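You operate a simulated robot arm through the tools that you are given. There is no shell and no other tool.

The job below is to be done with a simulated robot arm. You get a single attempt, and the scene is never put back.

## Task
Reset the trip at speed 2, then lift the boom to about 280 cm.
Fine: turn the speed back to 5 after the lift.

The check looks at the end state, three seconds after you hand in, the way a careful person would. Anything else that was tipped, shoved, dropped, spilled or broken makes it a failure.

## Robot
A 7-joint arm with a four-finger gripper, fixed in place. Base frame: the origin is at the foot of the arm, x ahead of it, y to its left, z up. Lengths are in mm, angles in degrees, forces in N, time in s.
Its first joint turns from -69.0 to 172.0 degrees. Payload 3.67 kg.
Tool frame: the origin (TCP) lies between the finger pads and is the grasp point; the fingertips stand 28 mm ahead of it; z points along the fingers, y is the line along which they close. The gripper opens to 112 mm. The gripper's body begins 73 mm behind the TCP.
Orientation is that of the tool frame in the base frame, as [roll, pitch, yaw] about the fixed x, y, z axes, in that order (R = Rz(yaw) Ry(pitch) Rx(roll)). With the fingers straight down and closing along the base's y, the tool's x points along the base's -x, its y along +y and its z along -z.

## Interface
- The arm moves only by the tool jog_arm. Its argument "increments" is a list of rows, each an object of numbers (a shift or turn left out is 0, a gripper value left out holds the last): "x", "y", "z": the shift along the tool's x, y, z in units of 300 mm (1.0 is 300 mm); "rx", "ry", "rz": the turn, a rotation vector about the tool's x, y, z in units of 45 degrees (1.0 is 45 degrees); "claw": the opening, from 0 (shut) to 1 (fully open). In form: [{"x": .., "y": .., "z": .., "rx": .., "ry": .., "rz": .., "claw": ..}, ...]. A call has 1 to 20 rows; each row is the pose to reach, as a shift and turn from the pose commanded when the call began, along the tool's axes at that moment. A call with a number of a shift or a turn outside -1 to 1 is refused whole. Rows are played at 5 a second. More than 50 mm and 8.6 degrees between two rows, or a gripper value outside its range, and nothing of the call is played. Where a pose cannot be reached the arm comes as near as it can. A force on the tool above 40 N (or 10 N above the force at the start of the call, whichever is more), or a blocked arm, ends the call early, and 0.2 s more pass. Each finger halts on what it meets, pressing with about 20 N; the grip force reading is that of the motor and also rises with nothing between the fingers. The clock runs only during rows and for 0.2 s after the last one: add rows that repeat a pose to give the fingers time. The reply holds the time, the measured pose of the TCP, the force on the tool along the base axes, the opening and the grip force, in the units named above and with some noise, with the torque about the TCP (base axes, N m) and any sound that the robot's microphone picked up.
- Cameras (640 x 400 px; columns grow to the right, rows downward): "scene" is fixed at [52.3, -501.9, 1702.7]; the picture's right is [0.12, -0.99, 0.00], its down [-0.75, -0.09, -0.66] and it looks along [0.65, 0.08, -0.75] (base axes); focal length 374 px, centre (320, 200). "wrist" rides on the gripper at [60, -18, -104] in the tool frame; the picture's right is [0.29, 0.96, 0.00], its down [-0.80, 0.24, -0.55] and it looks along [-0.53, 0.16, 0.83] (tool axes); focal length 234 px, centre (320, 200). There is no depth. A picture from a camera that has moved, and an enlarged one, comes with that camera's place and axes in the base frame and with its lens.
- capture(camera): a new picture of that camera. It takes no simulated time.
- lift_body(by): slides the trunk up (or, below 0, down) by that many mm; the arm rides with it, the base frame stays. It gives what a move gives, with no picture.
- close_up(camera, box): a new picture of the part [left, top, right, bottom] of that camera's present view, enlarged. It takes no simulated time.
- close_job(): hands the job in; it is judged then, once.

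Places have to be worked out from the pictures, the camera data and where the tool is seen. Open the gripper and draw the arm clear of the work before you hand the job in, unless the task says otherwise.

The tools are called after "Emit:" by a JSON object that holds its "api" and its "payload". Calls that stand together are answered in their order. jog_arm: Moves the arm, as the interface text tells. Its arguments: {"type":"object","properties":{"increments":{"type":"array","items":{"type":"object","properties":{"x":{"type":"number"},"y":{"type":"number"},"z":{"type":"number"},"rx":{"type":"number"},"ry":{"type":"number"},"rz":{"type":"number"},"claw":{"type":"number"}}}}},"required":["increments"]} The other tools are called the same way: lift_body (by) slides the trunk up or down; capture (camera) takes a picture; close_up (camera, box) takes an enlarged picture of a part of a camera's view; close_job () hands the job in.

At the start:

```text
t: 0.0
tool_pos: [483.5, -567.7, 1318.3]
tool_rot: [177.1, -0.3, 177.8]
force: [-0.5, 0.1, 0.1]
moment: [0.03, 0.03, -0.03]
opening: 111.9
finger_force: 0.1
trunk travel left (down, up): [-575.0, 265.0]
```

scene: 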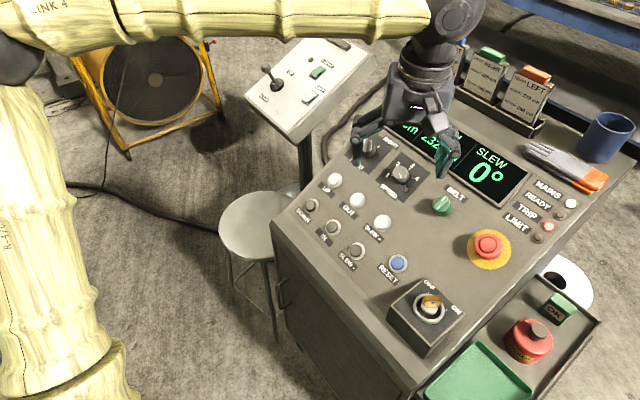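
wrist: 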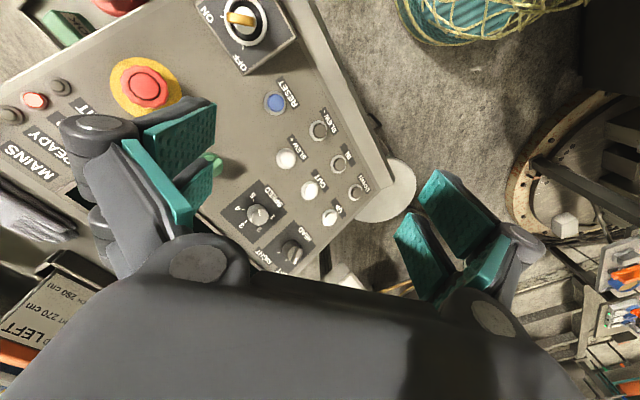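

I'll look closely at the console before any motion: labels, knobs, lamps and displays.

Emit:
{"api": "close_up", "payload": {"camera": "scene", "box": [280, 120, 440, 280]}}

Emit:
{"api": "close_up", "payload": {"camera": "scene", "box": [380, 100, 600, 260]}}

Emit:
{"api": "close_up", "payload": {"camera": "scene", "box": [440, 30, 640, 160]}}

Emit:
{"api": "close_up", "payload": {"camera": "scene", "box": [360, 240, 620, 400]}}

Emit:
{"api": "close_up", "payload": {"camera": "wrist", "box": [200, 80, 400, 280]}}

Emit:
{"api": "close_up", "payload": {"camera": "scene", "box": [230, 30, 390, 150]}}

Emit:
{"api": "close_up", "payload": {"camera": "wrist", "box": [0, 220, 160, 400]}}

```text
2.50 times, centred on (360, 200) of scene
camera zoom: at [52.3, -501.9, 1702.7], right [0.12, -0.99, 0.0], down [-0.75, -0.09, -0.66], along [0.65, 0.08, -0.75], focal length 935 px, centre (220, 200)
```

zoom: 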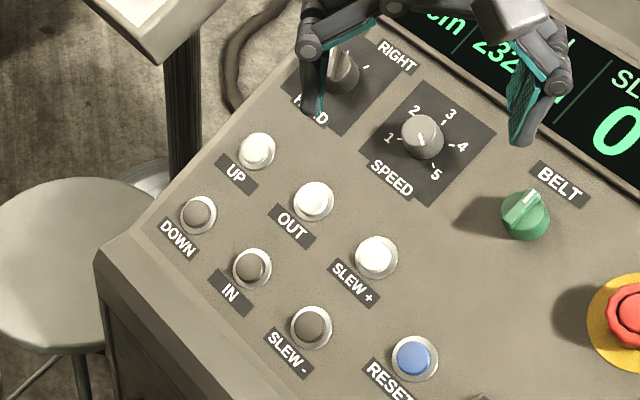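

```text
2.50 times, centred on (490, 180) of scene
camera zoom: at [52.3, -501.9, 1702.7], right [0.12, -0.99, 0.0], down [-0.75, -0.09, -0.66], along [0.65, 0.08, -0.75], focal length 935 px, centre (-105, 250)
```

zoom: 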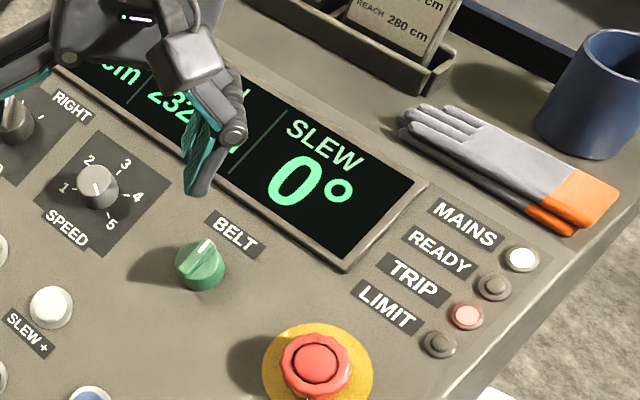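

```text
3.08 times, centred on (540, 95) of scene
camera zoom: at [52.3, -501.9, 1702.7], right [0.12, -0.99, 0.0], down [-0.75, -0.09, -0.66], along [0.65, 0.08, -0.75], focal length 1151 px, centre (-357, 523)
```

zoom: 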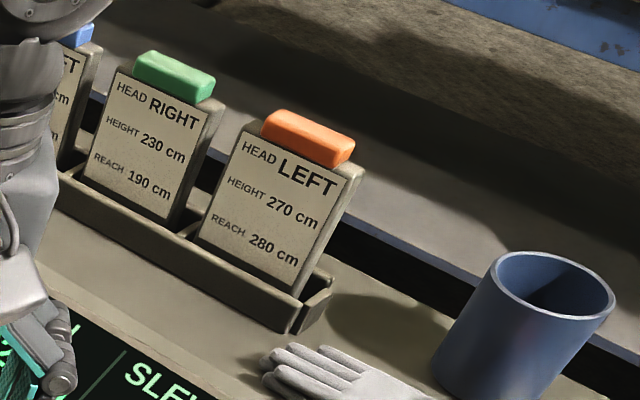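

```text
2.46 times, centred on (490, 320) of scene
camera zoom: at [52.3, -501.9, 1702.7], right [0.12, -0.99, 0.0], down [-0.75, -0.09, -0.66], along [0.65, 0.08, -0.75], focal length 921 px, centre (-98, -95)
```

zoom: 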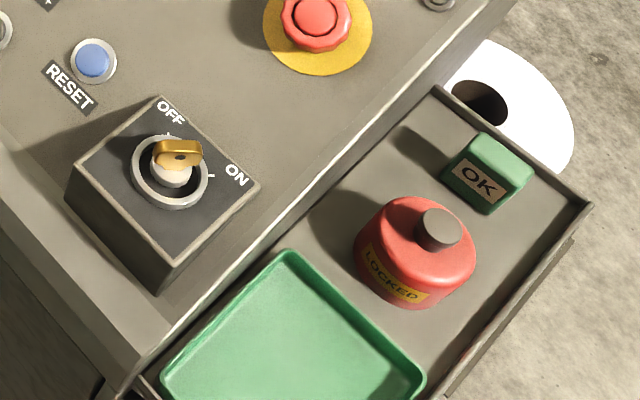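

```text
2.00 times, centred on (300, 180) of wrist
camera zoom: at [423.1, -586.7, 1422.5], right [-0.25, 0.97, 0.05], down [0.81, 0.18, 0.56], along [0.53, 0.18, -0.83], focal length 468 px, centre (360, 240)
```

zoom: 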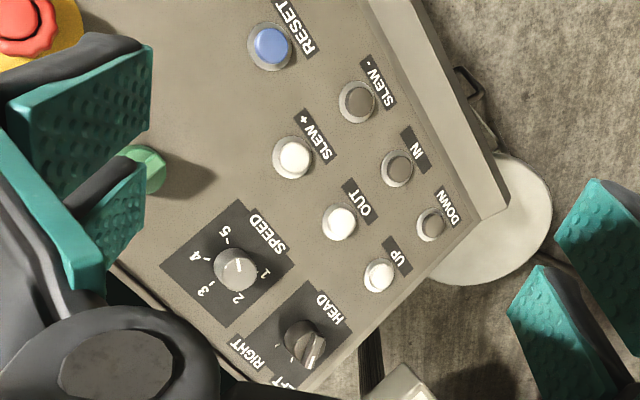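

```text
3.33 times, centred on (310, 90) of scene
camera zoom: at [52.3, -501.9, 1702.7], right [0.12, -0.99, 0.0], down [-0.75, -0.09, -0.66], along [0.65, 0.08, -0.75], focal length 1247 px, centre (353, 567)
```

zoom: 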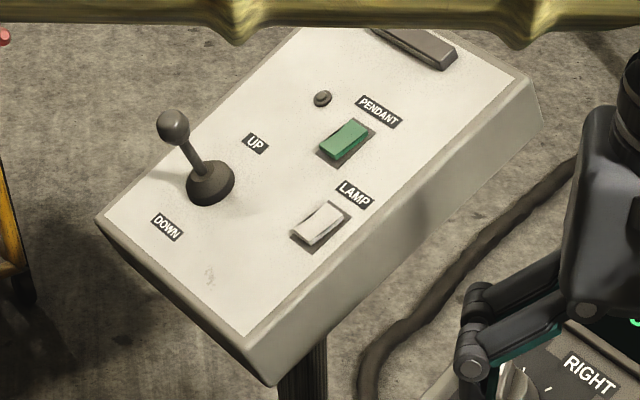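

```text
2.22 times, centred on (80, 310) of wrist
camera zoom: at [423.1, -586.7, 1422.5], right [-0.25, 0.97, 0.05], down [0.81, 0.18, 0.56], along [0.53, 0.18, -0.83], focal length 520 px, centre (853, -44)
```

zoom: 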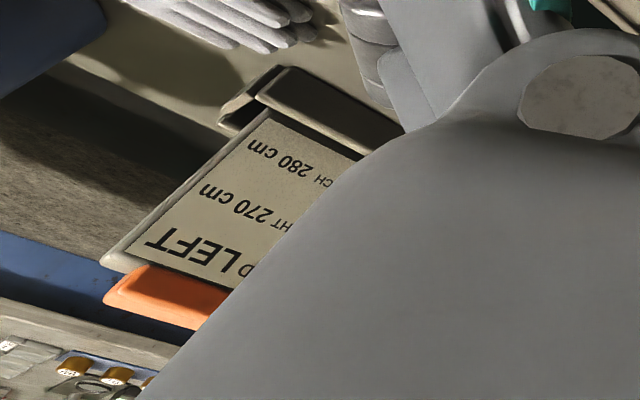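

The trip lamp glows; I need the pointer positions of the speed and head knobs, the key and the e-stop. Taking tighter close-ups.

Emit:
{"api": "close_up", "payload": {"camera": "scene", "box": [375, 145, 435, 205]}}

Emit:
{"api": "close_up", "payload": {"camera": "wrist", "box": [220, 170, 320, 270]}}

Emit:
{"api": "close_up", "payload": {"camera": "scene", "box": [460, 190, 580, 280]}}

Emit:
{"api": "close_up", "payload": {"camera": "scene", "box": [390, 270, 470, 350]}}

Emit:
{"api": "close_up", "payload": {"camera": "wrist", "box": [0, 50, 120, 170]}}

Emit:
{"api": "close_up", "payload": {"camera": "wrist", "box": [0, 0, 320, 200]}}

```text
6.67 times, centred on (405, 175) of scene
camera zoom: at [52.3, -501.9, 1702.7], right [0.12, -0.99, 0.0], down [-0.75, -0.09, -0.66], along [0.65, 0.08, -0.75], focal length 2494 px, centre (-247, 367)
```

zoom: 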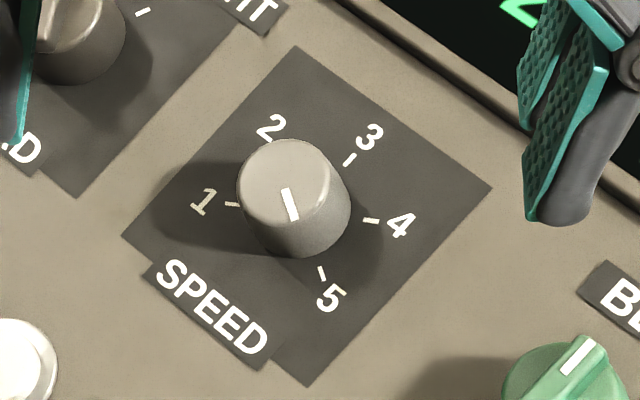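

```text
4.00 times, centred on (270, 220) of wrist
camera zoom: at [423.1, -586.7, 1422.5], right [-0.25, 0.97, 0.05], down [0.81, 0.18, 0.56], along [0.53, 0.18, -0.83], focal length 937 px, centre (520, 120)
```

zoom: 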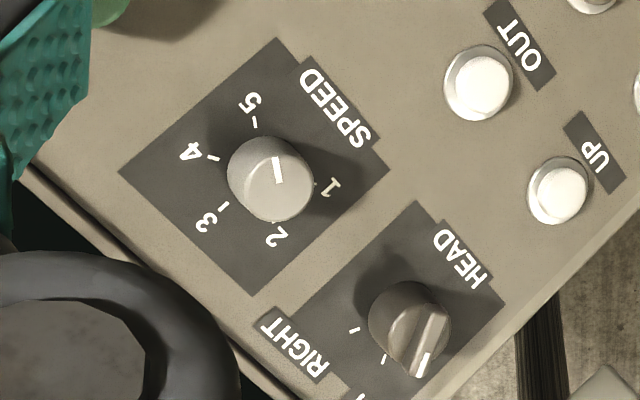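

```text
4.44 times, centred on (520, 235) of scene
camera zoom: at [52.3, -501.9, 1702.7], right [0.12, -0.99, 0.0], down [-0.75, -0.09, -0.66], along [0.65, 0.08, -0.75], focal length 1663 px, centre (-569, 44)
```

zoom: 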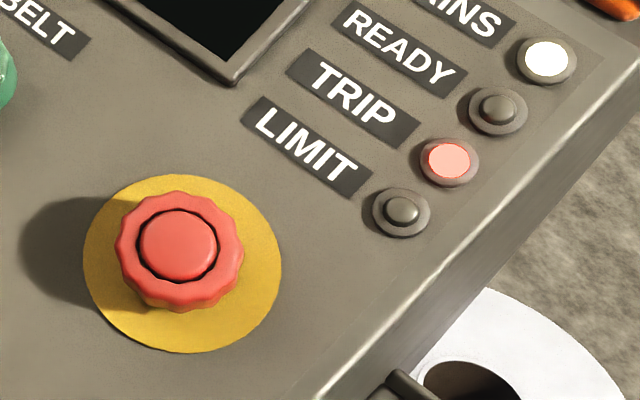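

```text
5.00 times, centred on (430, 310) of scene
camera zoom: at [52.3, -501.9, 1702.7], right [0.12, -0.99, 0.0], down [-0.75, -0.09, -0.66], along [0.65, 0.08, -0.75], focal length 1871 px, centre (-230, -350)
```

zoom: 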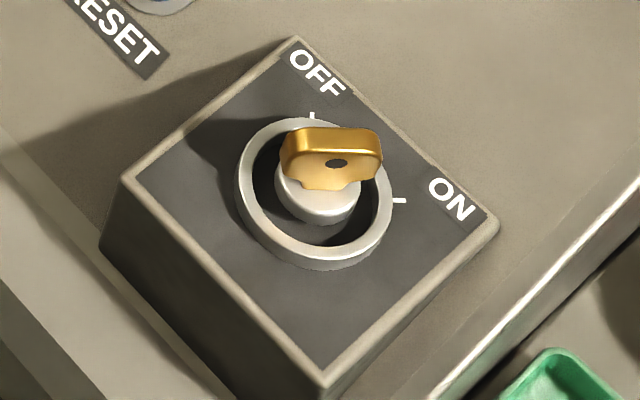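

```text
3.33 times, centred on (60, 110) of wrist
camera zoom: at [423.1, -586.7, 1422.5], right [-0.25, 0.97, 0.05], down [0.81, 0.18, 0.56], along [0.53, 0.18, -0.83], focal length 781 px, centre (1187, 500)
```

zoom: 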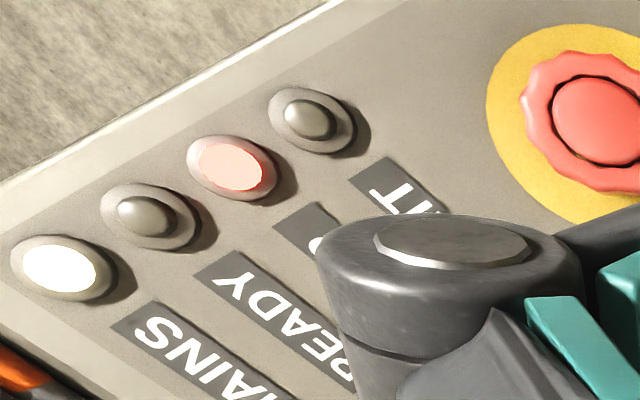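

```text
2.00 times, centred on (160, 100) of wrist
camera zoom: at [423.1, -586.7, 1422.5], right [-0.25, 0.97, 0.05], down [0.81, 0.18, 0.56], along [0.53, 0.18, -0.83], focal length 468 px, centre (640, 400)
```

zoom: 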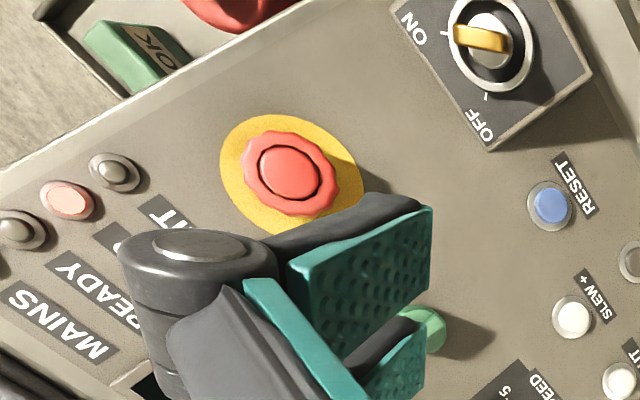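

Speed pointer is on 5, the key is at ON (MAINS lit), and the TRIP lamp is lit. I raise the trunk 200 mm to get a wider wrist view for triangulation and to uncover the displays.

Emit:
{"api": "lift_body", "payload": {"by": 200}}

Emit:
{"api": "capture", "payload": {"camera": "wrist"}}

Emit:
{"api": "capture", "payload": {"camera": "scene"}}

```text
t: 2.2
tool_pos: [482.8, -567.2, 1518.8]
tool_rot: [177.1, -0.4, 177.7]
force: [0.1, 0.2, 0.8]
moment: [0.0, 0.04, 0.0]
opening: 112.0
finger_force: 0.1
trunk travel left (down, up): [-775.0, 65.0]
```

```text
taken
camera wrist: at [422.6, -588.4, 1621.2], right [-0.25, 0.97, 0.05], down [0.81, 0.18, 0.56], along [0.53, 0.18, -0.83], focal length 234 px, centre (320, 200)
```

wrist: 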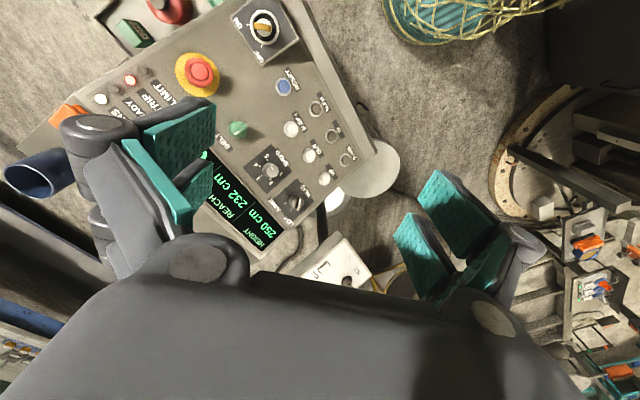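

```text
taken
```

scene: 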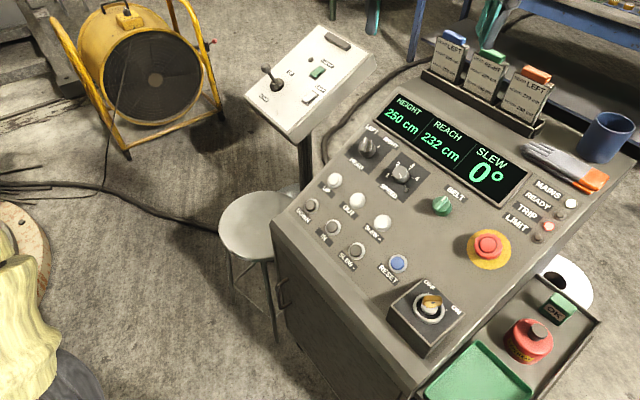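

Display reads HEIGHT 250 cm, REACH 232 cm, SLEW 0°. I take enlargements from both cameras for locating the controls exactly.

Emit:
{"api": "close_up", "payload": {"camera": "scene", "box": [290, 120, 450, 220]}}

Emit:
{"api": "close_up", "payload": {"camera": "scene", "box": [290, 180, 450, 280]}}

Emit:
{"api": "close_up", "payload": {"camera": "wrist", "box": [240, 60, 400, 160]}}

Emit:
{"api": "close_up", "payload": {"camera": "wrist", "box": [220, 120, 380, 220]}}

Emit:
{"api": "close_up", "payload": {"camera": "wrist", "box": [80, 0, 320, 150]}}

Emit:
{"api": "close_up", "payload": {"camera": "scene", "box": [330, 80, 410, 180]}}

```text
4.00 times, centred on (370, 170) of scene
camera zoom: at [52.3, -501.9, 1702.7], right [0.12, -0.99, 0.0], down [-0.75, -0.09, -0.66], along [0.65, 0.08, -0.75], focal length 1497 px, centre (120, 320)
```

zoom: 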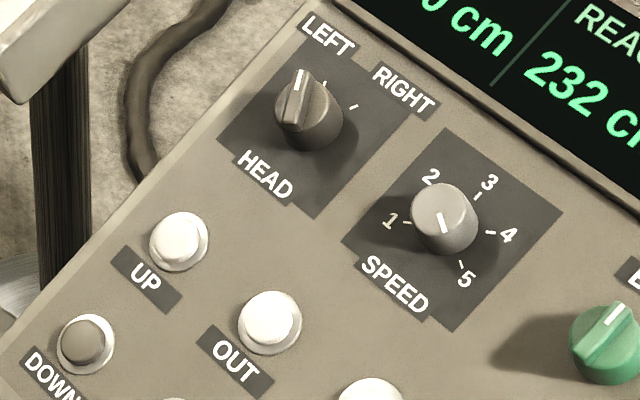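

```text
4.00 times, centred on (370, 230) of scene
camera zoom: at [52.3, -501.9, 1702.7], right [0.12, -0.99, 0.0], down [-0.75, -0.09, -0.66], along [0.65, 0.08, -0.75], focal length 1497 px, centre (120, 80)
```

zoom: 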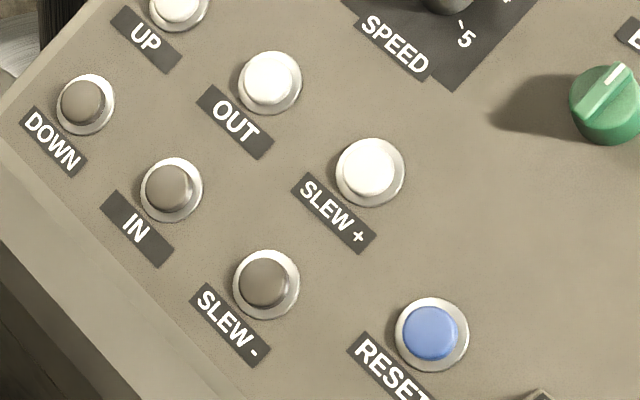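

```text
4.00 times, centred on (320, 110) of wrist
camera zoom: at [422.6, -588.4, 1621.2], right [-0.25, 0.97, 0.05], down [0.81, 0.18, 0.56], along [0.53, 0.18, -0.83], focal length 937 px, centre (320, 560)
```

zoom: 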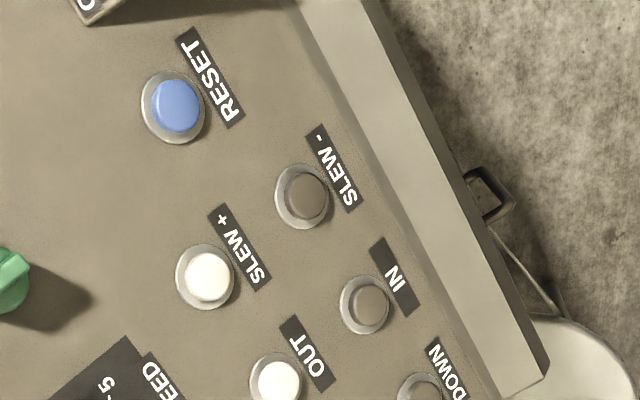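

```text
4.00 times, centred on (300, 170) of wrist
camera zoom: at [422.6, -588.4, 1621.2], right [-0.25, 0.97, 0.05], down [0.81, 0.18, 0.56], along [0.53, 0.18, -0.83], focal length 937 px, centre (400, 320)
```

zoom: 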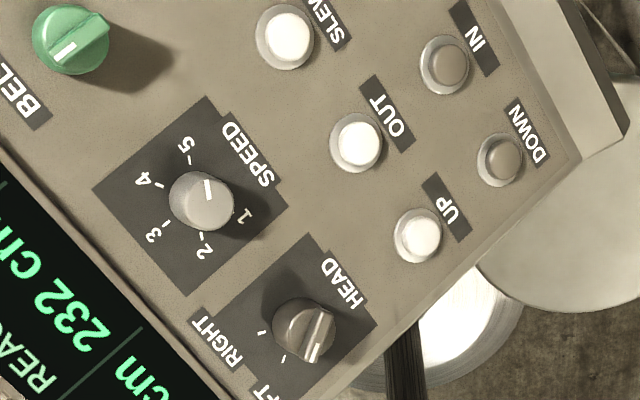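

```text
2.67 times, centred on (200, 75) of wrist
camera zoom: at [422.6, -588.4, 1621.2], right [-0.25, 0.97, 0.05], down [0.81, 0.18, 0.56], along [0.53, 0.18, -0.83], focal length 624 px, centre (640, 533)
```

zoom: 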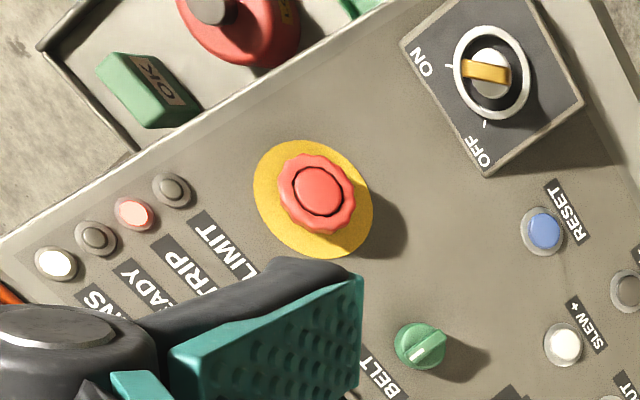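

```text
4.00 times, centred on (370, 130) of scene
camera zoom: at [52.3, -501.9, 1702.7], right [0.12, -0.99, 0.0], down [-0.75, -0.09, -0.66], along [0.65, 0.08, -0.75], focal length 1497 px, centre (120, 480)
```

zoom: 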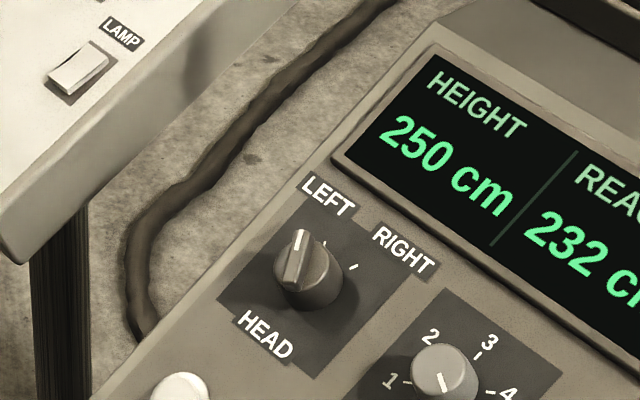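

Triangulation from both cameras puts the SPEED plate centre near (734, -624, 1033). The panel slopes at about 30° with normal (-0.35, 0.35, 0.87), RESET is near (529, -622, 957) and UP near (756, -452, 980). I'll tilt the tool to face the panel, staying high for now.

Emit:
{"api": "jog_arm", "payload": {"increments": [{"rx": 0.103, "ry": -0.099}, {"rx": 0.206, "ry": -0.198}, {"rx": 0.308, "ry": -0.297}, {"rx": 0.411, "ry": -0.396}, {"rx": 0.514, "ry": -0.495}, {"rx": 0.514, "ry": -0.495}]}}

Emit:
{"api": "lift_body", "payload": {"by": -200}}

Emit:
{"api": "capture", "payload": {"camera": "wrist"}}

Emit:
{"api": "capture", "payload": {"camera": "scene"}}

```text
t: 3.2
tool_pos: [475.3, -612.0, 1411.9]
tool_rot: [-170.4, 7.9, 174.4]
force: [-1.3, -0.2, 0.7]
moment: [0.03, -0.09, -0.01]
opening: 111.9
finger_force: 0.0
trunk travel left (down, up): [-775.0, 65.0]
stopped in row 5: the arm was blocked; the commanded pose is now the measured one
```

```text
t: 5.4
tool_pos: [477.4, -612.4, 1211.5]
tool_rot: [-170.3, 7.7, 174.3]
force: [0.6, -0.7, -0.7]
moment: [0.03, 0.03, 0.01]
opening: 111.8
finger_force: 0.0
trunk travel left (down, up): [-575.0, 265.0]
```

```text
taken
camera wrist: at [404.5, -603.9, 1307.7], right [-0.17, 0.97, -0.2], down [0.75, 0.26, 0.61], along [0.64, -0.05, -0.77], focal length 234 px, centre (320, 200)
```

wrist: 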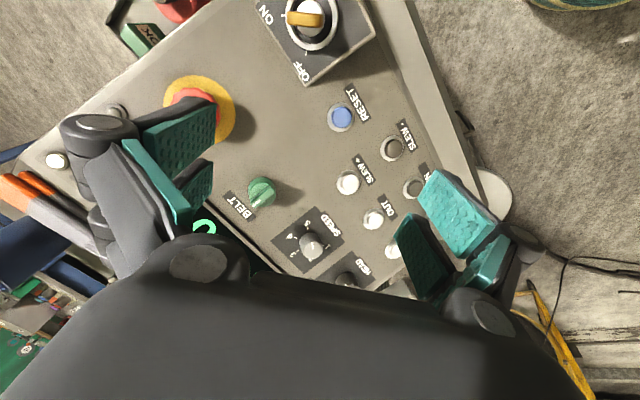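

```text
taken
```

scene: 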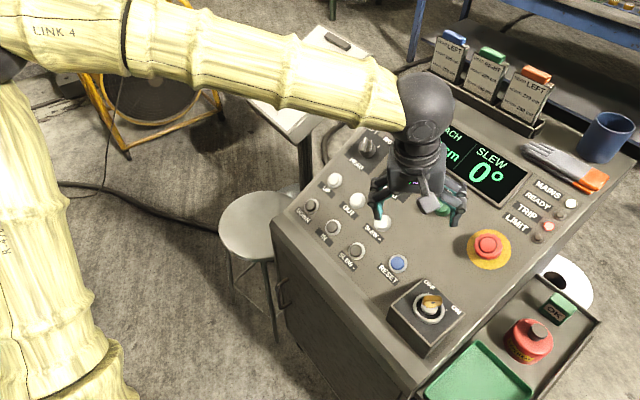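

The wrist tilt stopped part-way because the arm was blocked at that retracted pose. I'll first translate to hover about 200 mm over the SPEED knob with the present tilt, then try more tilt there.

Emit:
{"api": "jog_arm", "payload": {"increments": [{"x": -0.119, "y": 0.054, "z": 0.01, "claw": 0.6}, {"x": -0.237, "y": 0.108, "z": 0.02, "claw": 0.6}, {"x": -0.356, "y": 0.162, "z": 0.03, "claw": 0.6}, {"x": -0.474, "y": 0.216, "z": 0.04, "claw": 0.6}, {"x": -0.593, "y": 0.27, "z": 0.049, "claw": 0.6}, {"x": -0.593, "y": 0.27, "z": 0.049, "claw": 0.6}]}}

Emit:
{"api": "capture", "payload": {"camera": "wrist"}}

Emit:
{"api": "capture", "payload": {"camera": "scene"}}

```text
t: 6.8
tool_pos: [663.5, -553.6, 1209.6]
tool_rot: [-170.2, 7.8, 174.4]
force: [-0.1, -1.2, 0.5]
moment: [0.0, -0.05, 0.06]
opening: 67.2
finger_force: 0.1
trunk travel left (down, up): [-575.0, 265.0]
```

```text
taken
camera wrist: at [590.1, -544.4, 1306.1], right [-0.17, 0.97, -0.2], down [0.75, 0.26, 0.61], along [0.64, -0.05, -0.77], focal length 234 px, centre (320, 200)
```

wrist: 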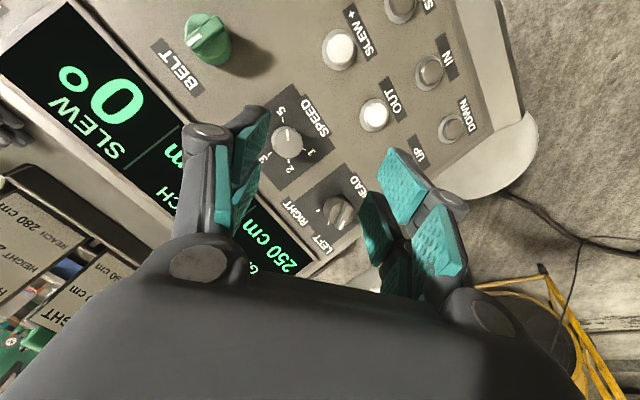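

```text
taken
```

scene: 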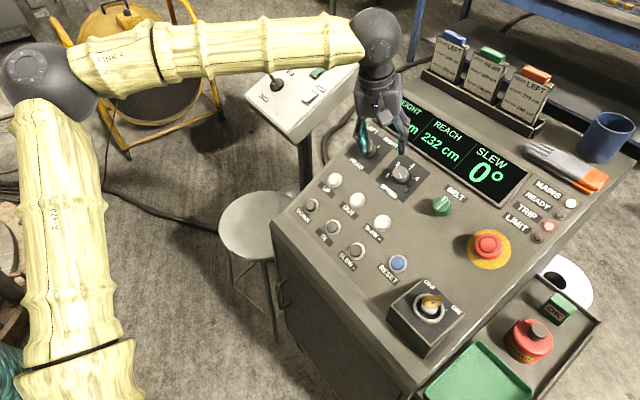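

The move worked as planned. Now I try the remaining 18° of tilt here.

Emit:
{"api": "jog_arm", "payload": {"increments": [{"rx": 0.0514, "ry": -0.085}, {"rx": 0.1028, "ry": -0.17}, {"rx": 0.154, "ry": -0.255}, {"rx": 0.2056, "ry": -0.3405}, {"rx": 0.2056, "ry": -0.3405}]}}

Emit:
{"api": "capture", "payload": {"camera": "wrist"}}

Emit:
{"api": "close_up", "payload": {"camera": "wrist", "box": [240, 60, 400, 160]}}

```text
t: 7.6
tool_pos: [659.2, -570.3, 1099.3]
tool_rot: [-163.0, 8.1, 175.5]
force: [-0.5, -0.6, -0.1]
moment: [0.03, -0.05, 0.02]
opening: 67.2
finger_force: 0.1
trunk travel left (down, up): [-575.0, 265.0]
stopped in row 4: the arm was blocked; the commanded pose is now the measured one
```

```text
taken
camera wrist: at [586.4, -550.1, 1193.7], right [-0.17, 0.93, -0.32], down [0.75, 0.33, 0.57], along [0.64, -0.14, -0.76], focal length 234 px, centre (320, 200)
```

wrist: 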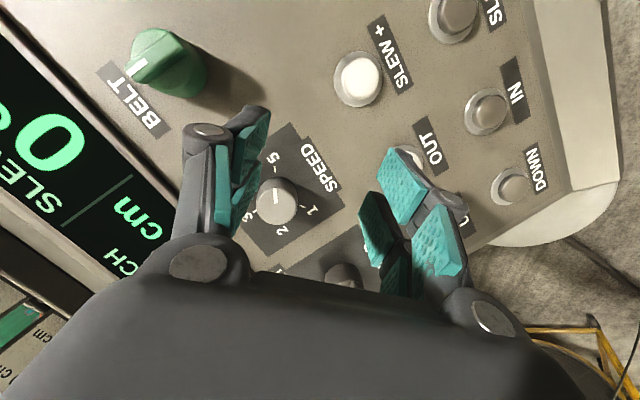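

```text
4.00 times, centred on (320, 110) of wrist
camera zoom: at [586.4, -550.1, 1193.7], right [-0.17, 0.93, -0.32], down [0.75, 0.33, 0.57], along [0.64, -0.14, -0.76], focal length 937 px, centre (320, 560)
```

zoom: 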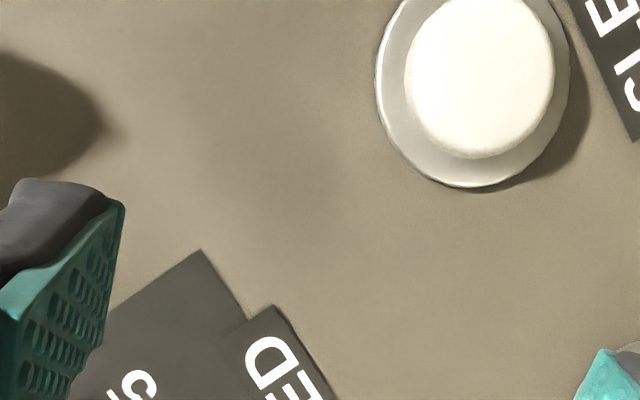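

The tilt again stalled and the TCP sagged 110 mm, so the arm posture limits outward pitch at this height relative to the trunk. I raise the trunk 150 mm for clearance and test a small pitch step to see what the arm does.

Emit:
{"api": "lift_body", "payload": {"by": 150}}

Emit:
{"api": "jog_arm", "payload": {"increments": [{"ry": -0.05}, {"ry": -0.1}, {"ry": -0.1}, {"ry": -0.1}, {"ry": -0.1}]}}

Emit:
{"api": "capture", "payload": {"camera": "scene"}}

```text
t: 9.3
tool_pos: [660.5, -568.4, 1247.2]
tool_rot: [-162.9, 8.2, 175.3]
force: [0.1, 0.9, 0.0]
moment: [-0.01, 0.03, 0.0]
opening: 67.3
finger_force: 0.0
trunk travel left (down, up): [-725.0, 115.0]
```

```text
t: 10.6
tool_pos: [658.2, -572.8, 1242.8]
tool_rot: [-162.9, 12.2, 176.5]
force: [-1.0, 0.4, 0.0]
moment: [0.01, 0.01, -0.01]
opening: 67.2
finger_force: 0.0
trunk travel left (down, up): [-725.0, 115.0]
```

```text
taken
```

scene: 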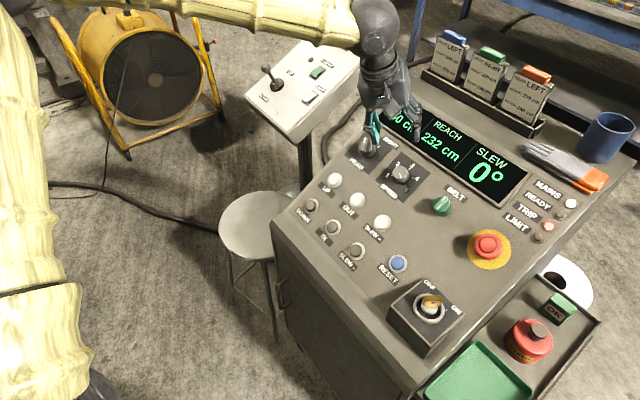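

A slower pitch step works: 4° gained and the TCP moved only 4 mm. I continue the remaining tilt (about 10.6°) slowly.

Emit:
{"api": "jog_arm", "payload": {"increments": [{"rx": 0.0057, "ry": -0.0229}, {"rx": 0.0113, "ry": -0.0458}, {"rx": 0.017, "ry": -0.0687}, {"rx": 0.0227, "ry": -0.0916}, {"rx": 0.0284, "ry": -0.1145}, {"rx": 0.034, "ry": -0.1374}, {"rx": 0.0397, "ry": -0.1603}, {"rx": 0.0454, "ry": -0.1832}, {"rx": 0.051, "ry": -0.2061}, {"rx": 0.0567, "ry": -0.229}, {"rx": 0.0567, "ry": -0.229}, {"rx": 0.0567, "ry": -0.229}, {"rx": 0.0567, "ry": -0.229}]}}

Emit:
{"api": "capture", "payload": {"camera": "wrist"}}

Emit:
{"api": "capture", "payload": {"camera": "scene"}}

```text
t: 13.6
tool_pos: [647.9, -585.6, 1219.1]
tool_rot: [-159.9, 19.7, 178.4]
force: [0.4, -0.1, -0.8]
moment: [0.01, 0.0, -0.02]
opening: 67.2
finger_force: 0.0
trunk travel left (down, up): [-725.0, 115.0]
stopped in row 13: the arm was blocked; the commanded pose is now the measured one
```

```text
taken
camera wrist: at [557.0, -562.6, 1296.0], right [-0.13, 0.9, -0.41], down [0.61, 0.4, 0.68], along [0.78, -0.16, -0.61], focal length 234 px, centre (320, 200)
```

wrist: 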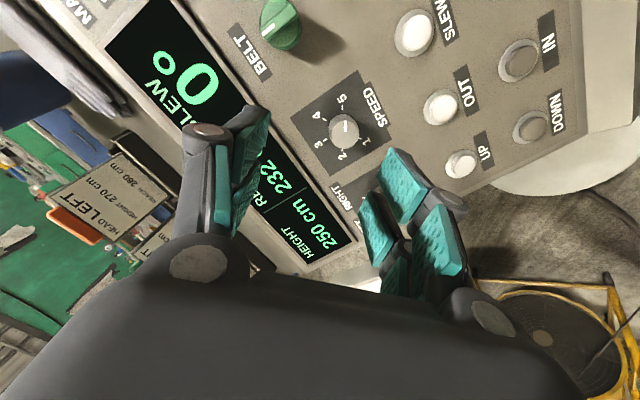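

```text
taken
```

scene: 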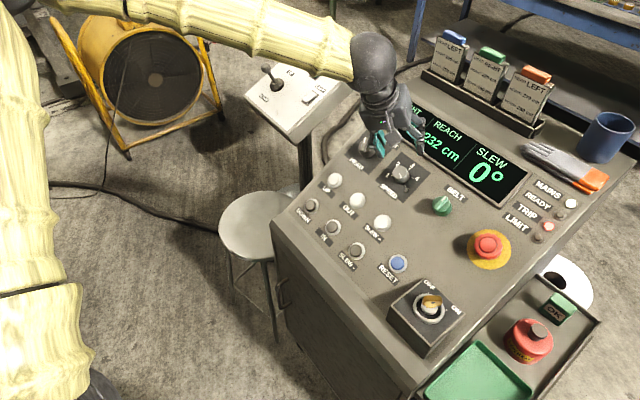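

Tilt is now within about 3° of the panel normal. I take enlarged wrist views from here to refine plate and button positions.

Emit:
{"api": "close_up", "payload": {"camera": "wrist", "box": [280, 60, 440, 160]}}

Emit:
{"api": "close_up", "payload": {"camera": "wrist", "box": [380, 80, 540, 180]}}

```text
4.00 times, centred on (360, 110) of wrist
camera zoom: at [557.0, -562.6, 1296.0], right [-0.13, 0.9, -0.41], down [0.61, 0.4, 0.68], along [0.78, -0.16, -0.61], focal length 937 px, centre (160, 560)
```

zoom: 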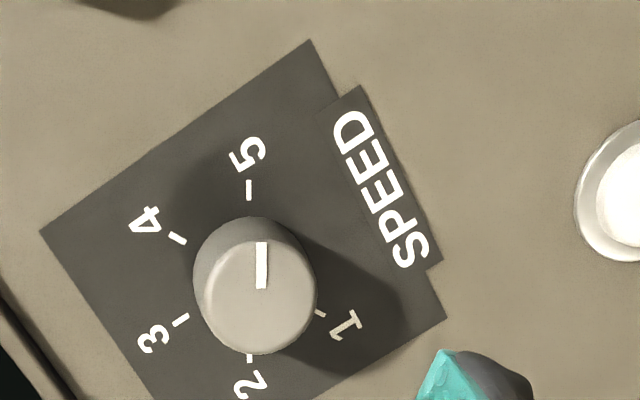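

```text
4.00 times, centred on (460, 130) of wrist
camera zoom: at [557.0, -562.6, 1296.0], right [-0.13, 0.9, -0.41], down [0.61, 0.4, 0.68], along [0.78, -0.16, -0.61], focal length 937 px, centre (-240, 480)
```

zoom: 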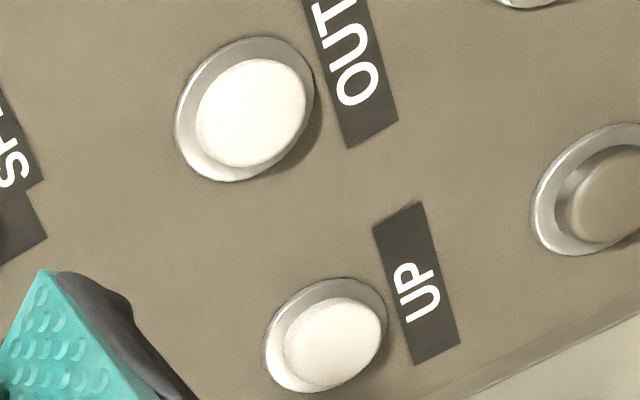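

Refined: plate centre ≈ (736, -622, 1031), normal ≈ (-0.35, 0.354, 0.866), knob about 35 mm tall. I move to hover 100 mm off the grasp pose on the knob axis, with the last 2.7° of tilt.

Emit:
{"api": "jog_arm", "payload": {"increments": [{"x": -0.012, "y": 0.033, "z": 0.057}, {"x": -0.024, "y": 0.066, "z": 0.114}, {"x": -0.035, "y": 0.099, "z": 0.171, "ry": -0.015}, {"x": -0.047, "y": 0.132, "z": 0.228, "ry": -0.03}, {"x": -0.047, "y": 0.132, "z": 0.228, "ry": -0.045}, {"x": -0.047, "y": 0.132, "z": 0.228, "ry": -0.06}, {"x": -0.047, "y": 0.132, "z": 0.228, "ry": -0.06}, {"x": -0.047, "y": 0.132, "z": 0.228, "ry": -0.06}]}}

Emit:
{"api": "capture", "payload": {"camera": "wrist"}}

Emit:
{"api": "capture", "payload": {"camera": "scene"}}

```text
t: 15.3
tool_pos: [688.8, -569.6, 1152.0]
tool_rot: [-159.3, 22.3, 179.7]
force: [-0.2, 0.1, 0.6]
moment: [-0.03, -0.02, 0.02]
opening: 67.2
finger_force: 0.0
trunk travel left (down, up): [-725.0, 115.0]
```

```text
taken
camera wrist: at [593.9, -548.3, 1225.3], right [-0.13, 0.9, -0.42], down [0.57, 0.42, 0.7], along [0.81, -0.15, -0.57], focal length 234 px, centre (320, 200)
```

wrist: 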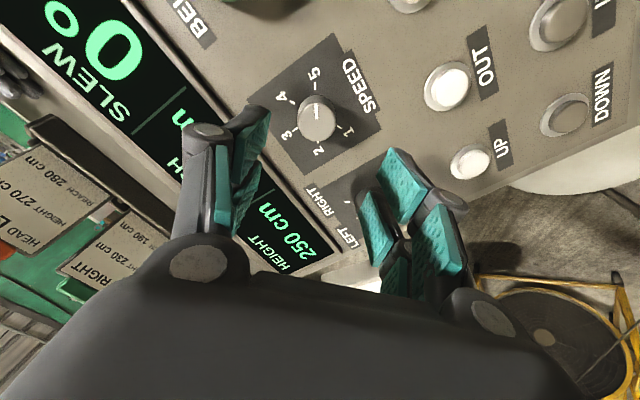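

```text
taken
```

scene: 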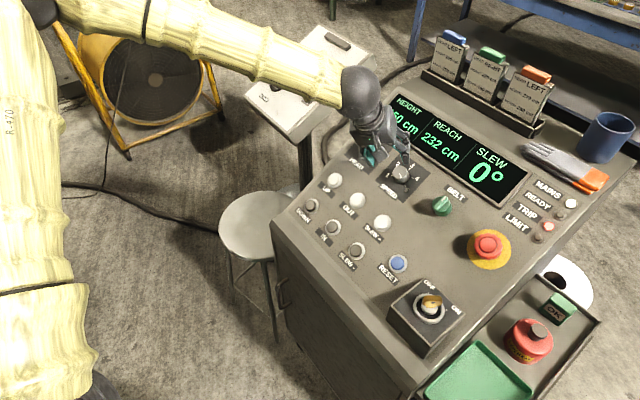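

On station above the knob; I check its position relative to the tool axis in an enlargement.

Emit:
{"api": "close_up", "payload": {"camera": "wrist", "box": [250, 30, 410, 190]}}

Emit:
{"api": "close_up", "payload": {"camera": "scene", "box": [340, 130, 440, 230]}}

```text
2.50 times, centred on (330, 110) of wrist
camera zoom: at [593.9, -548.3, 1225.3], right [-0.13, 0.9, -0.42], down [0.57, 0.42, 0.7], along [0.81, -0.15, -0.57], focal length 585 px, centre (295, 425)
```

zoom: 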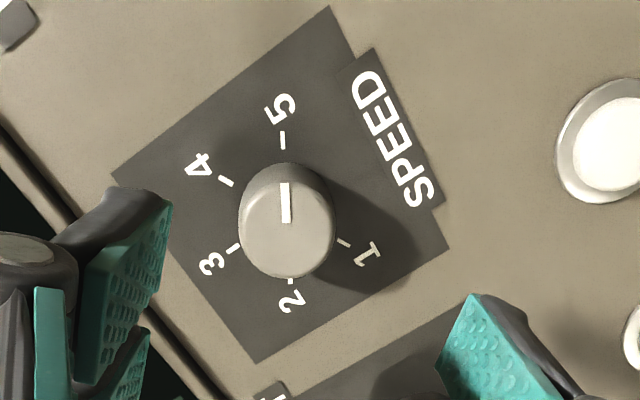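

```text
4.00 times, centred on (390, 180) of scene
camera zoom: at [52.3, -501.9, 1702.7], right [0.12, -0.99, 0.0], down [-0.75, -0.09, -0.66], along [0.65, 0.08, -0.75], focal length 1497 px, centre (40, 280)
```

zoom: 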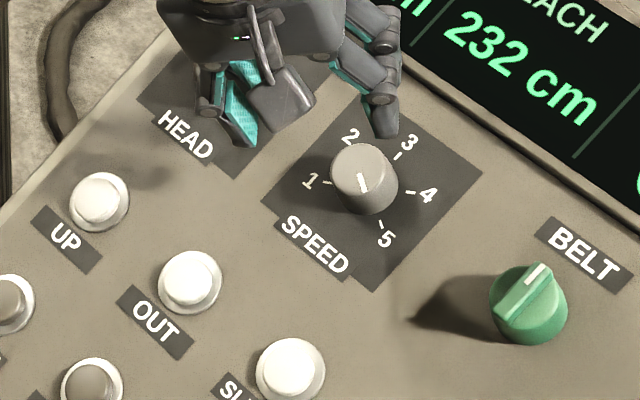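

In the tool frame the plate centre is at about (1.5, -3.7), panel about 140 mm ahead, knob Ø≈35 mm and 25 mm tall. I correct laterally and advance 98 mm so that the fingertips straddle the knob about 14 mm off the panel.

Emit:
{"api": "jog_arm", "payload": {"increments": [{"x": 0.005, "y": -0.0123, "z": 0.05}, {"x": 0.005, "y": -0.0123, "z": 0.11}, {"x": 0.005, "y": -0.0123, "z": 0.17}, {"x": 0.005, "y": -0.0123, "z": 0.23}, {"x": 0.005, "y": -0.0123, "z": 0.28}, {"x": 0.005, "y": -0.0123, "z": 0.327}, {"x": 0.005, "y": -0.0123, "z": 0.327}]}}

Emit:
{"api": "capture", "payload": {"camera": "wrist"}}

Emit:
{"api": "capture", "payload": {"camera": "scene"}}

```text
t: 16.9
tool_pos: [721.1, -608.6, 1069.8]
tool_rot: [-159.4, 22.5, 179.7]
force: [0.4, 0.2, 0.7]
moment: [-0.04, 0.01, 0.02]
opening: 67.1
finger_force: 0.0
trunk travel left (down, up): [-725.0, 115.0]
```

```text
taken
camera wrist: at [627.0, -586.3, 1142.5], right [-0.13, 0.9, -0.42], down [0.57, 0.42, 0.7], along [0.81, -0.15, -0.57], focal length 234 px, centre (320, 200)
```

wrist: 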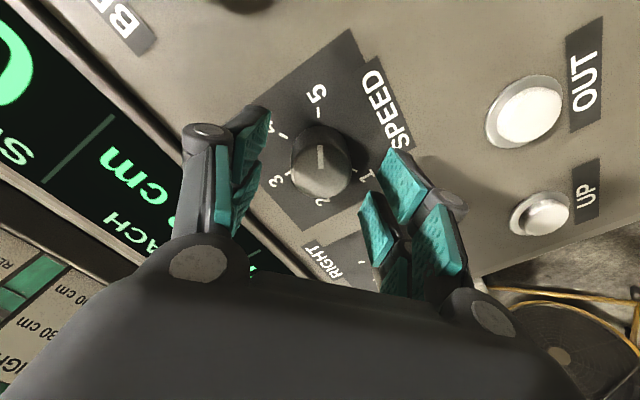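

```text
taken
```

scene: 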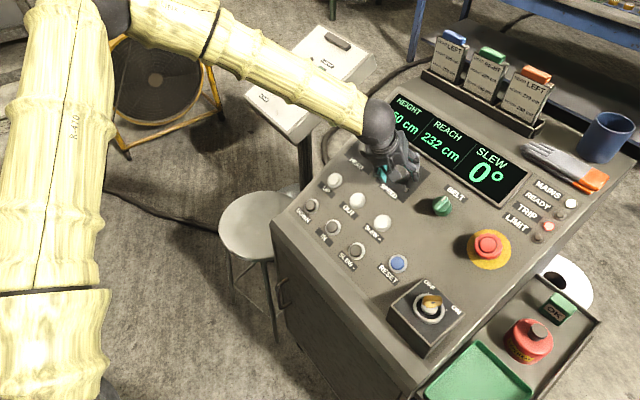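

Fingers appear to straddle the knob. Verifying with a close-up before I close.

Emit:
{"api": "close_up", "payload": {"camera": "wrist", "box": [240, 90, 440, 215]}}

```text
3.20 times, centred on (340, 152) of wrist
camera zoom: at [627.0, -586.3, 1142.5], right [-0.13, 0.9, -0.42], down [0.57, 0.42, 0.7], along [0.81, -0.15, -0.57], focal length 749 px, centre (256, 352)
```

zoom: 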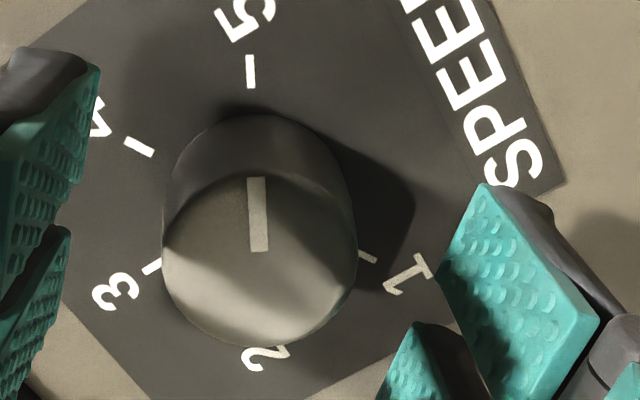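

The knob is centred between the pads. I advance 5 mm more and close on it.

Emit:
{"api": "jog_arm", "payload": {"increments": [{"z": 0.008}, {"z": 0.0167}, {"z": 0.0167, "claw": 0.4}, {"z": 0.0167, "claw": 0.3}, {"z": 0.0167, "claw": 0.2}, {"z": 0.0167, "claw": 0.2}, {"z": 0.0167, "claw": 0.2}]}}

Emit:
{"api": "capture", "payload": {"camera": "wrist"}}

```text
t: 18.6
tool_pos: [724.3, -610.9, 1063.6]
tool_rot: [-159.3, 22.4, 179.7]
force: [-1.1, 6.0, -4.7]
moment: [0.17, -0.22, 0.15]
opening: 35.0
finger_force: 45.0
trunk travel left (down, up): [-725.0, 115.0]
```

```text
taken
camera wrist: at [629.7, -588.6, 1137.2], right [-0.13, 0.9, -0.42], down [0.57, 0.42, 0.7], along [0.81, -0.15, -0.57], focal length 234 px, centre (320, 200)
```

wrist: 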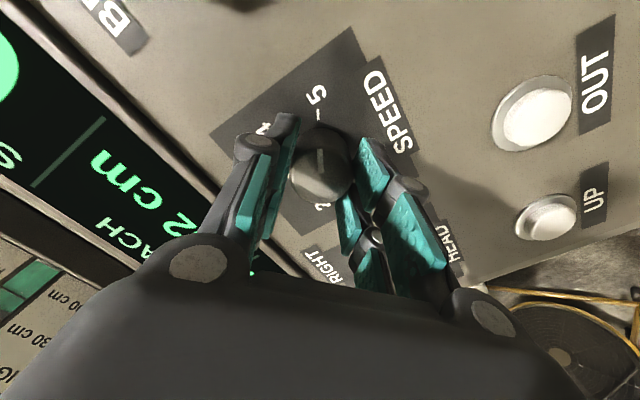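

Gripped at 35 mm. Now I turn counter-clockwise (tool -z) 45° in small steps.

Emit:
{"api": "jog_arm", "payload": {"increments": [{"rz": -0.1}, {"rz": -0.2}, {"rz": -0.3}, {"rz": -0.4}, {"rz": -0.5}, {"rz": -0.6}, {"rz": -0.7}, {"rz": -0.8}, {"rz": -0.9}, {"rz": -1.0}, {"rz": -1.0}]}}

Emit:
{"api": "capture", "payload": {"camera": "wrist"}}

```text
t: 20.9
tool_pos: [723.3, -608.9, 1064.7]
tool_rot: [-149.9, 2.0, -138.7]
force: [-7.2, 17.0, -8.5]
moment: [0.21, 0.38, -0.14]
opening: 34.4
finger_force: 44.9
trunk travel left (down, up): [-725.0, 115.0]
```

```text
taken
camera wrist: at [652.0, -622.8, 1160.5], right [-0.75, 0.45, -0.49], down [0.27, 0.88, 0.39], along [0.6, 0.16, -0.78], focal length 234 px, centre (320, 200)
```

wrist: 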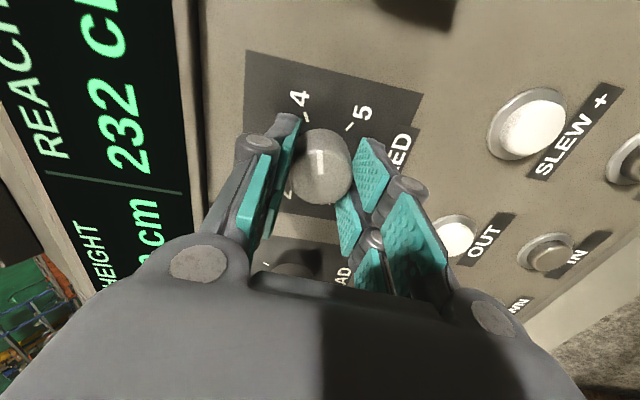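

The knob follows (now between 5 and 4→3) with moderate lateral force. I continue another 45°.

Emit:
{"api": "jog_arm", "payload": {"increments": [{"rz": -0.1}, {"rz": -0.2}, {"rz": -0.3}, {"rz": -0.4}, {"rz": -0.5}, {"rz": -0.6}, {"rz": -0.7}, {"rz": -0.8}, {"rz": -0.9}, {"rz": -1.0}, {"rz": -1.0}]}}

Emit:
{"api": "capture", "payload": {"camera": "wrist"}}

Emit:
{"api": "capture", "payload": {"camera": "scene"}}

```text
t: 23.4
tool_pos: [724.1, -610.0, 1062.8]
tool_rot: [-156.3, -19.1, -98.4]
force: [-10.4, 13.2, -10.3]
moment: [-0.33, 0.38, -0.3]
opening: 34.5
finger_force: 45.0
trunk travel left (down, up): [-725.0, 115.0]
```

```text
taken
camera wrist: at [694.7, -627.8, 1180.3], right [-0.93, -0.27, -0.27], down [-0.31, 0.94, 0.13], along [0.22, 0.2, -0.95], focal length 234 px, centre (320, 200)
```

wrist: 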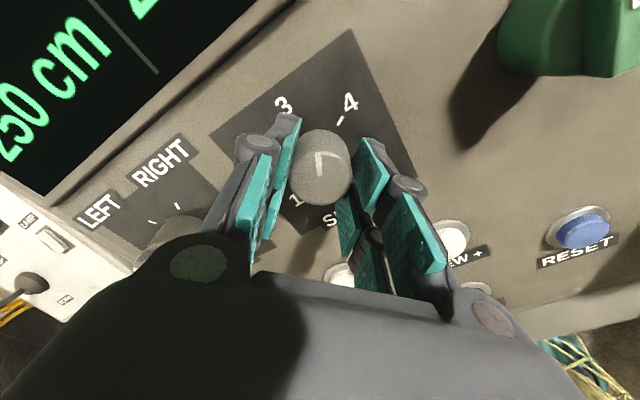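

```text
taken
```

scene: 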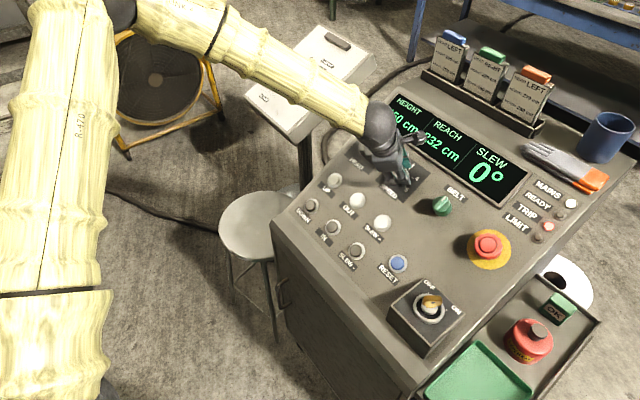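

Turned 90° so far without slip (pointer now midway 4–3). Continue a further 45°.

Emit:
{"api": "jog_arm", "payload": {"increments": [{"rz": -0.1}, {"rz": -0.2}, {"rz": -0.3}, {"rz": -0.4}, {"rz": -0.5}, {"rz": -0.6}, {"rz": -0.7}, {"rz": -0.8}, {"rz": -0.9}, {"rz": -1.0}, {"rz": -1.0}]}}

Emit:
{"api": "capture", "payload": {"camera": "wrist"}}

Emit:
{"api": "capture", "payload": {"camera": "scene"}}

```text
t: 25.8
tool_pos: [723.5, -609.5, 1064.7]
tool_rot: [-177.5, -30.1, -50.1]
force: [-13.3, 6.7, -5.1]
moment: [0.51, 0.72, -0.08]
opening: 34.4
finger_force: 44.8
trunk travel left (down, up): [-725.0, 115.0]
```

```text
taken
camera wrist: at [733.1, -599.8, 1184.7], right [-0.56, -0.82, 0.11], down [-0.82, 0.57, 0.07], along [-0.12, -0.05, -0.99], focal length 234 px, centre (320, 200)
```

wrist: 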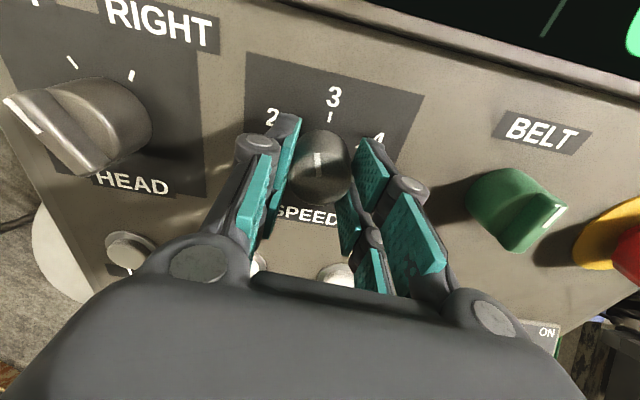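

```text
taken
```

scene: 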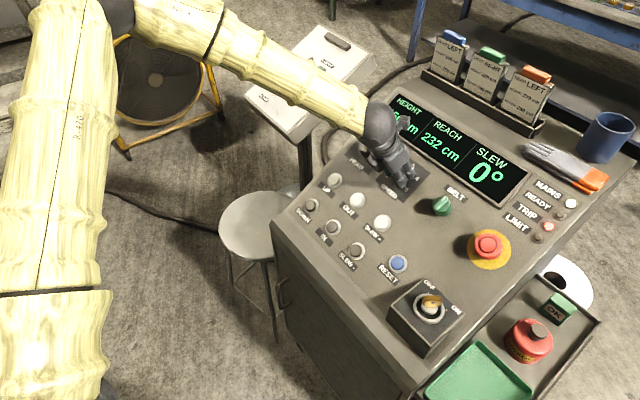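

135° turned; pointer just past 3. The last 45° should put it on 2.

Emit:
{"api": "jog_arm", "payload": {"increments": [{"rz": -0.1}, {"rz": -0.2}, {"rz": -0.3}, {"rz": -0.4}, {"rz": -0.5}, {"rz": -0.6}, {"rz": -0.7}, {"rz": -0.8}, {"rz": -0.9}, {"rz": -1.0}, {"rz": -1.0}]}}

Emit:
{"api": "capture", "payload": {"camera": "wrist"}}

Emit:
{"api": "close_up", "payload": {"camera": "wrist", "box": [240, 60, 440, 260]}}

```text
t: 28.1
tool_pos: [724.0, -610.2, 1063.0]
tool_rot: [159.3, -22.3, -0.3]
force: [-13.0, 8.8, -7.1]
moment: [0.21, 0.79, -0.25]
opening: 34.8
finger_force: 45.8
trunk travel left (down, up): [-725.0, 115.0]
```

```text
taken
camera wrist: at [744.4, -555.2, 1171.1], right [0.13, -0.9, 0.42], down [-0.97, -0.02, 0.26], along [-0.22, -0.44, -0.87], focal length 234 px, centre (320, 200)
```

wrist: 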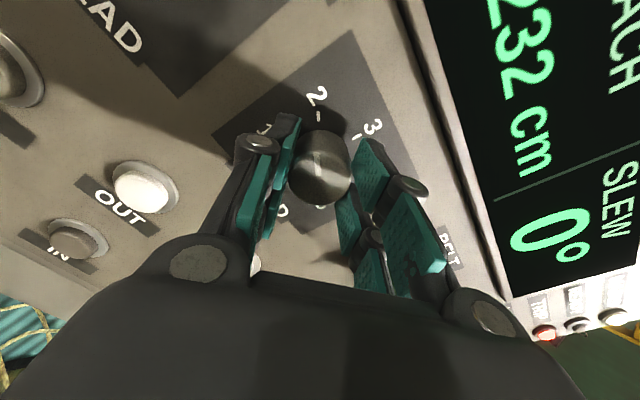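

```text
2.00 times, centred on (340, 160) of wrist
camera zoom: at [744.4, -555.2, 1171.1], right [0.13, -0.9, 0.42], down [-0.97, -0.02, 0.26], along [-0.22, -0.44, -0.87], focal length 468 px, centre (280, 280)
```

zoom: 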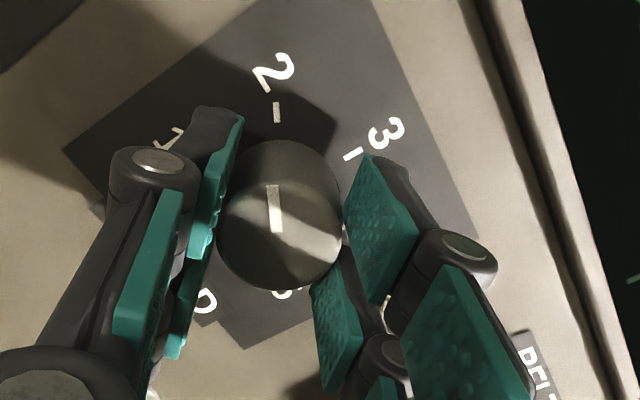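

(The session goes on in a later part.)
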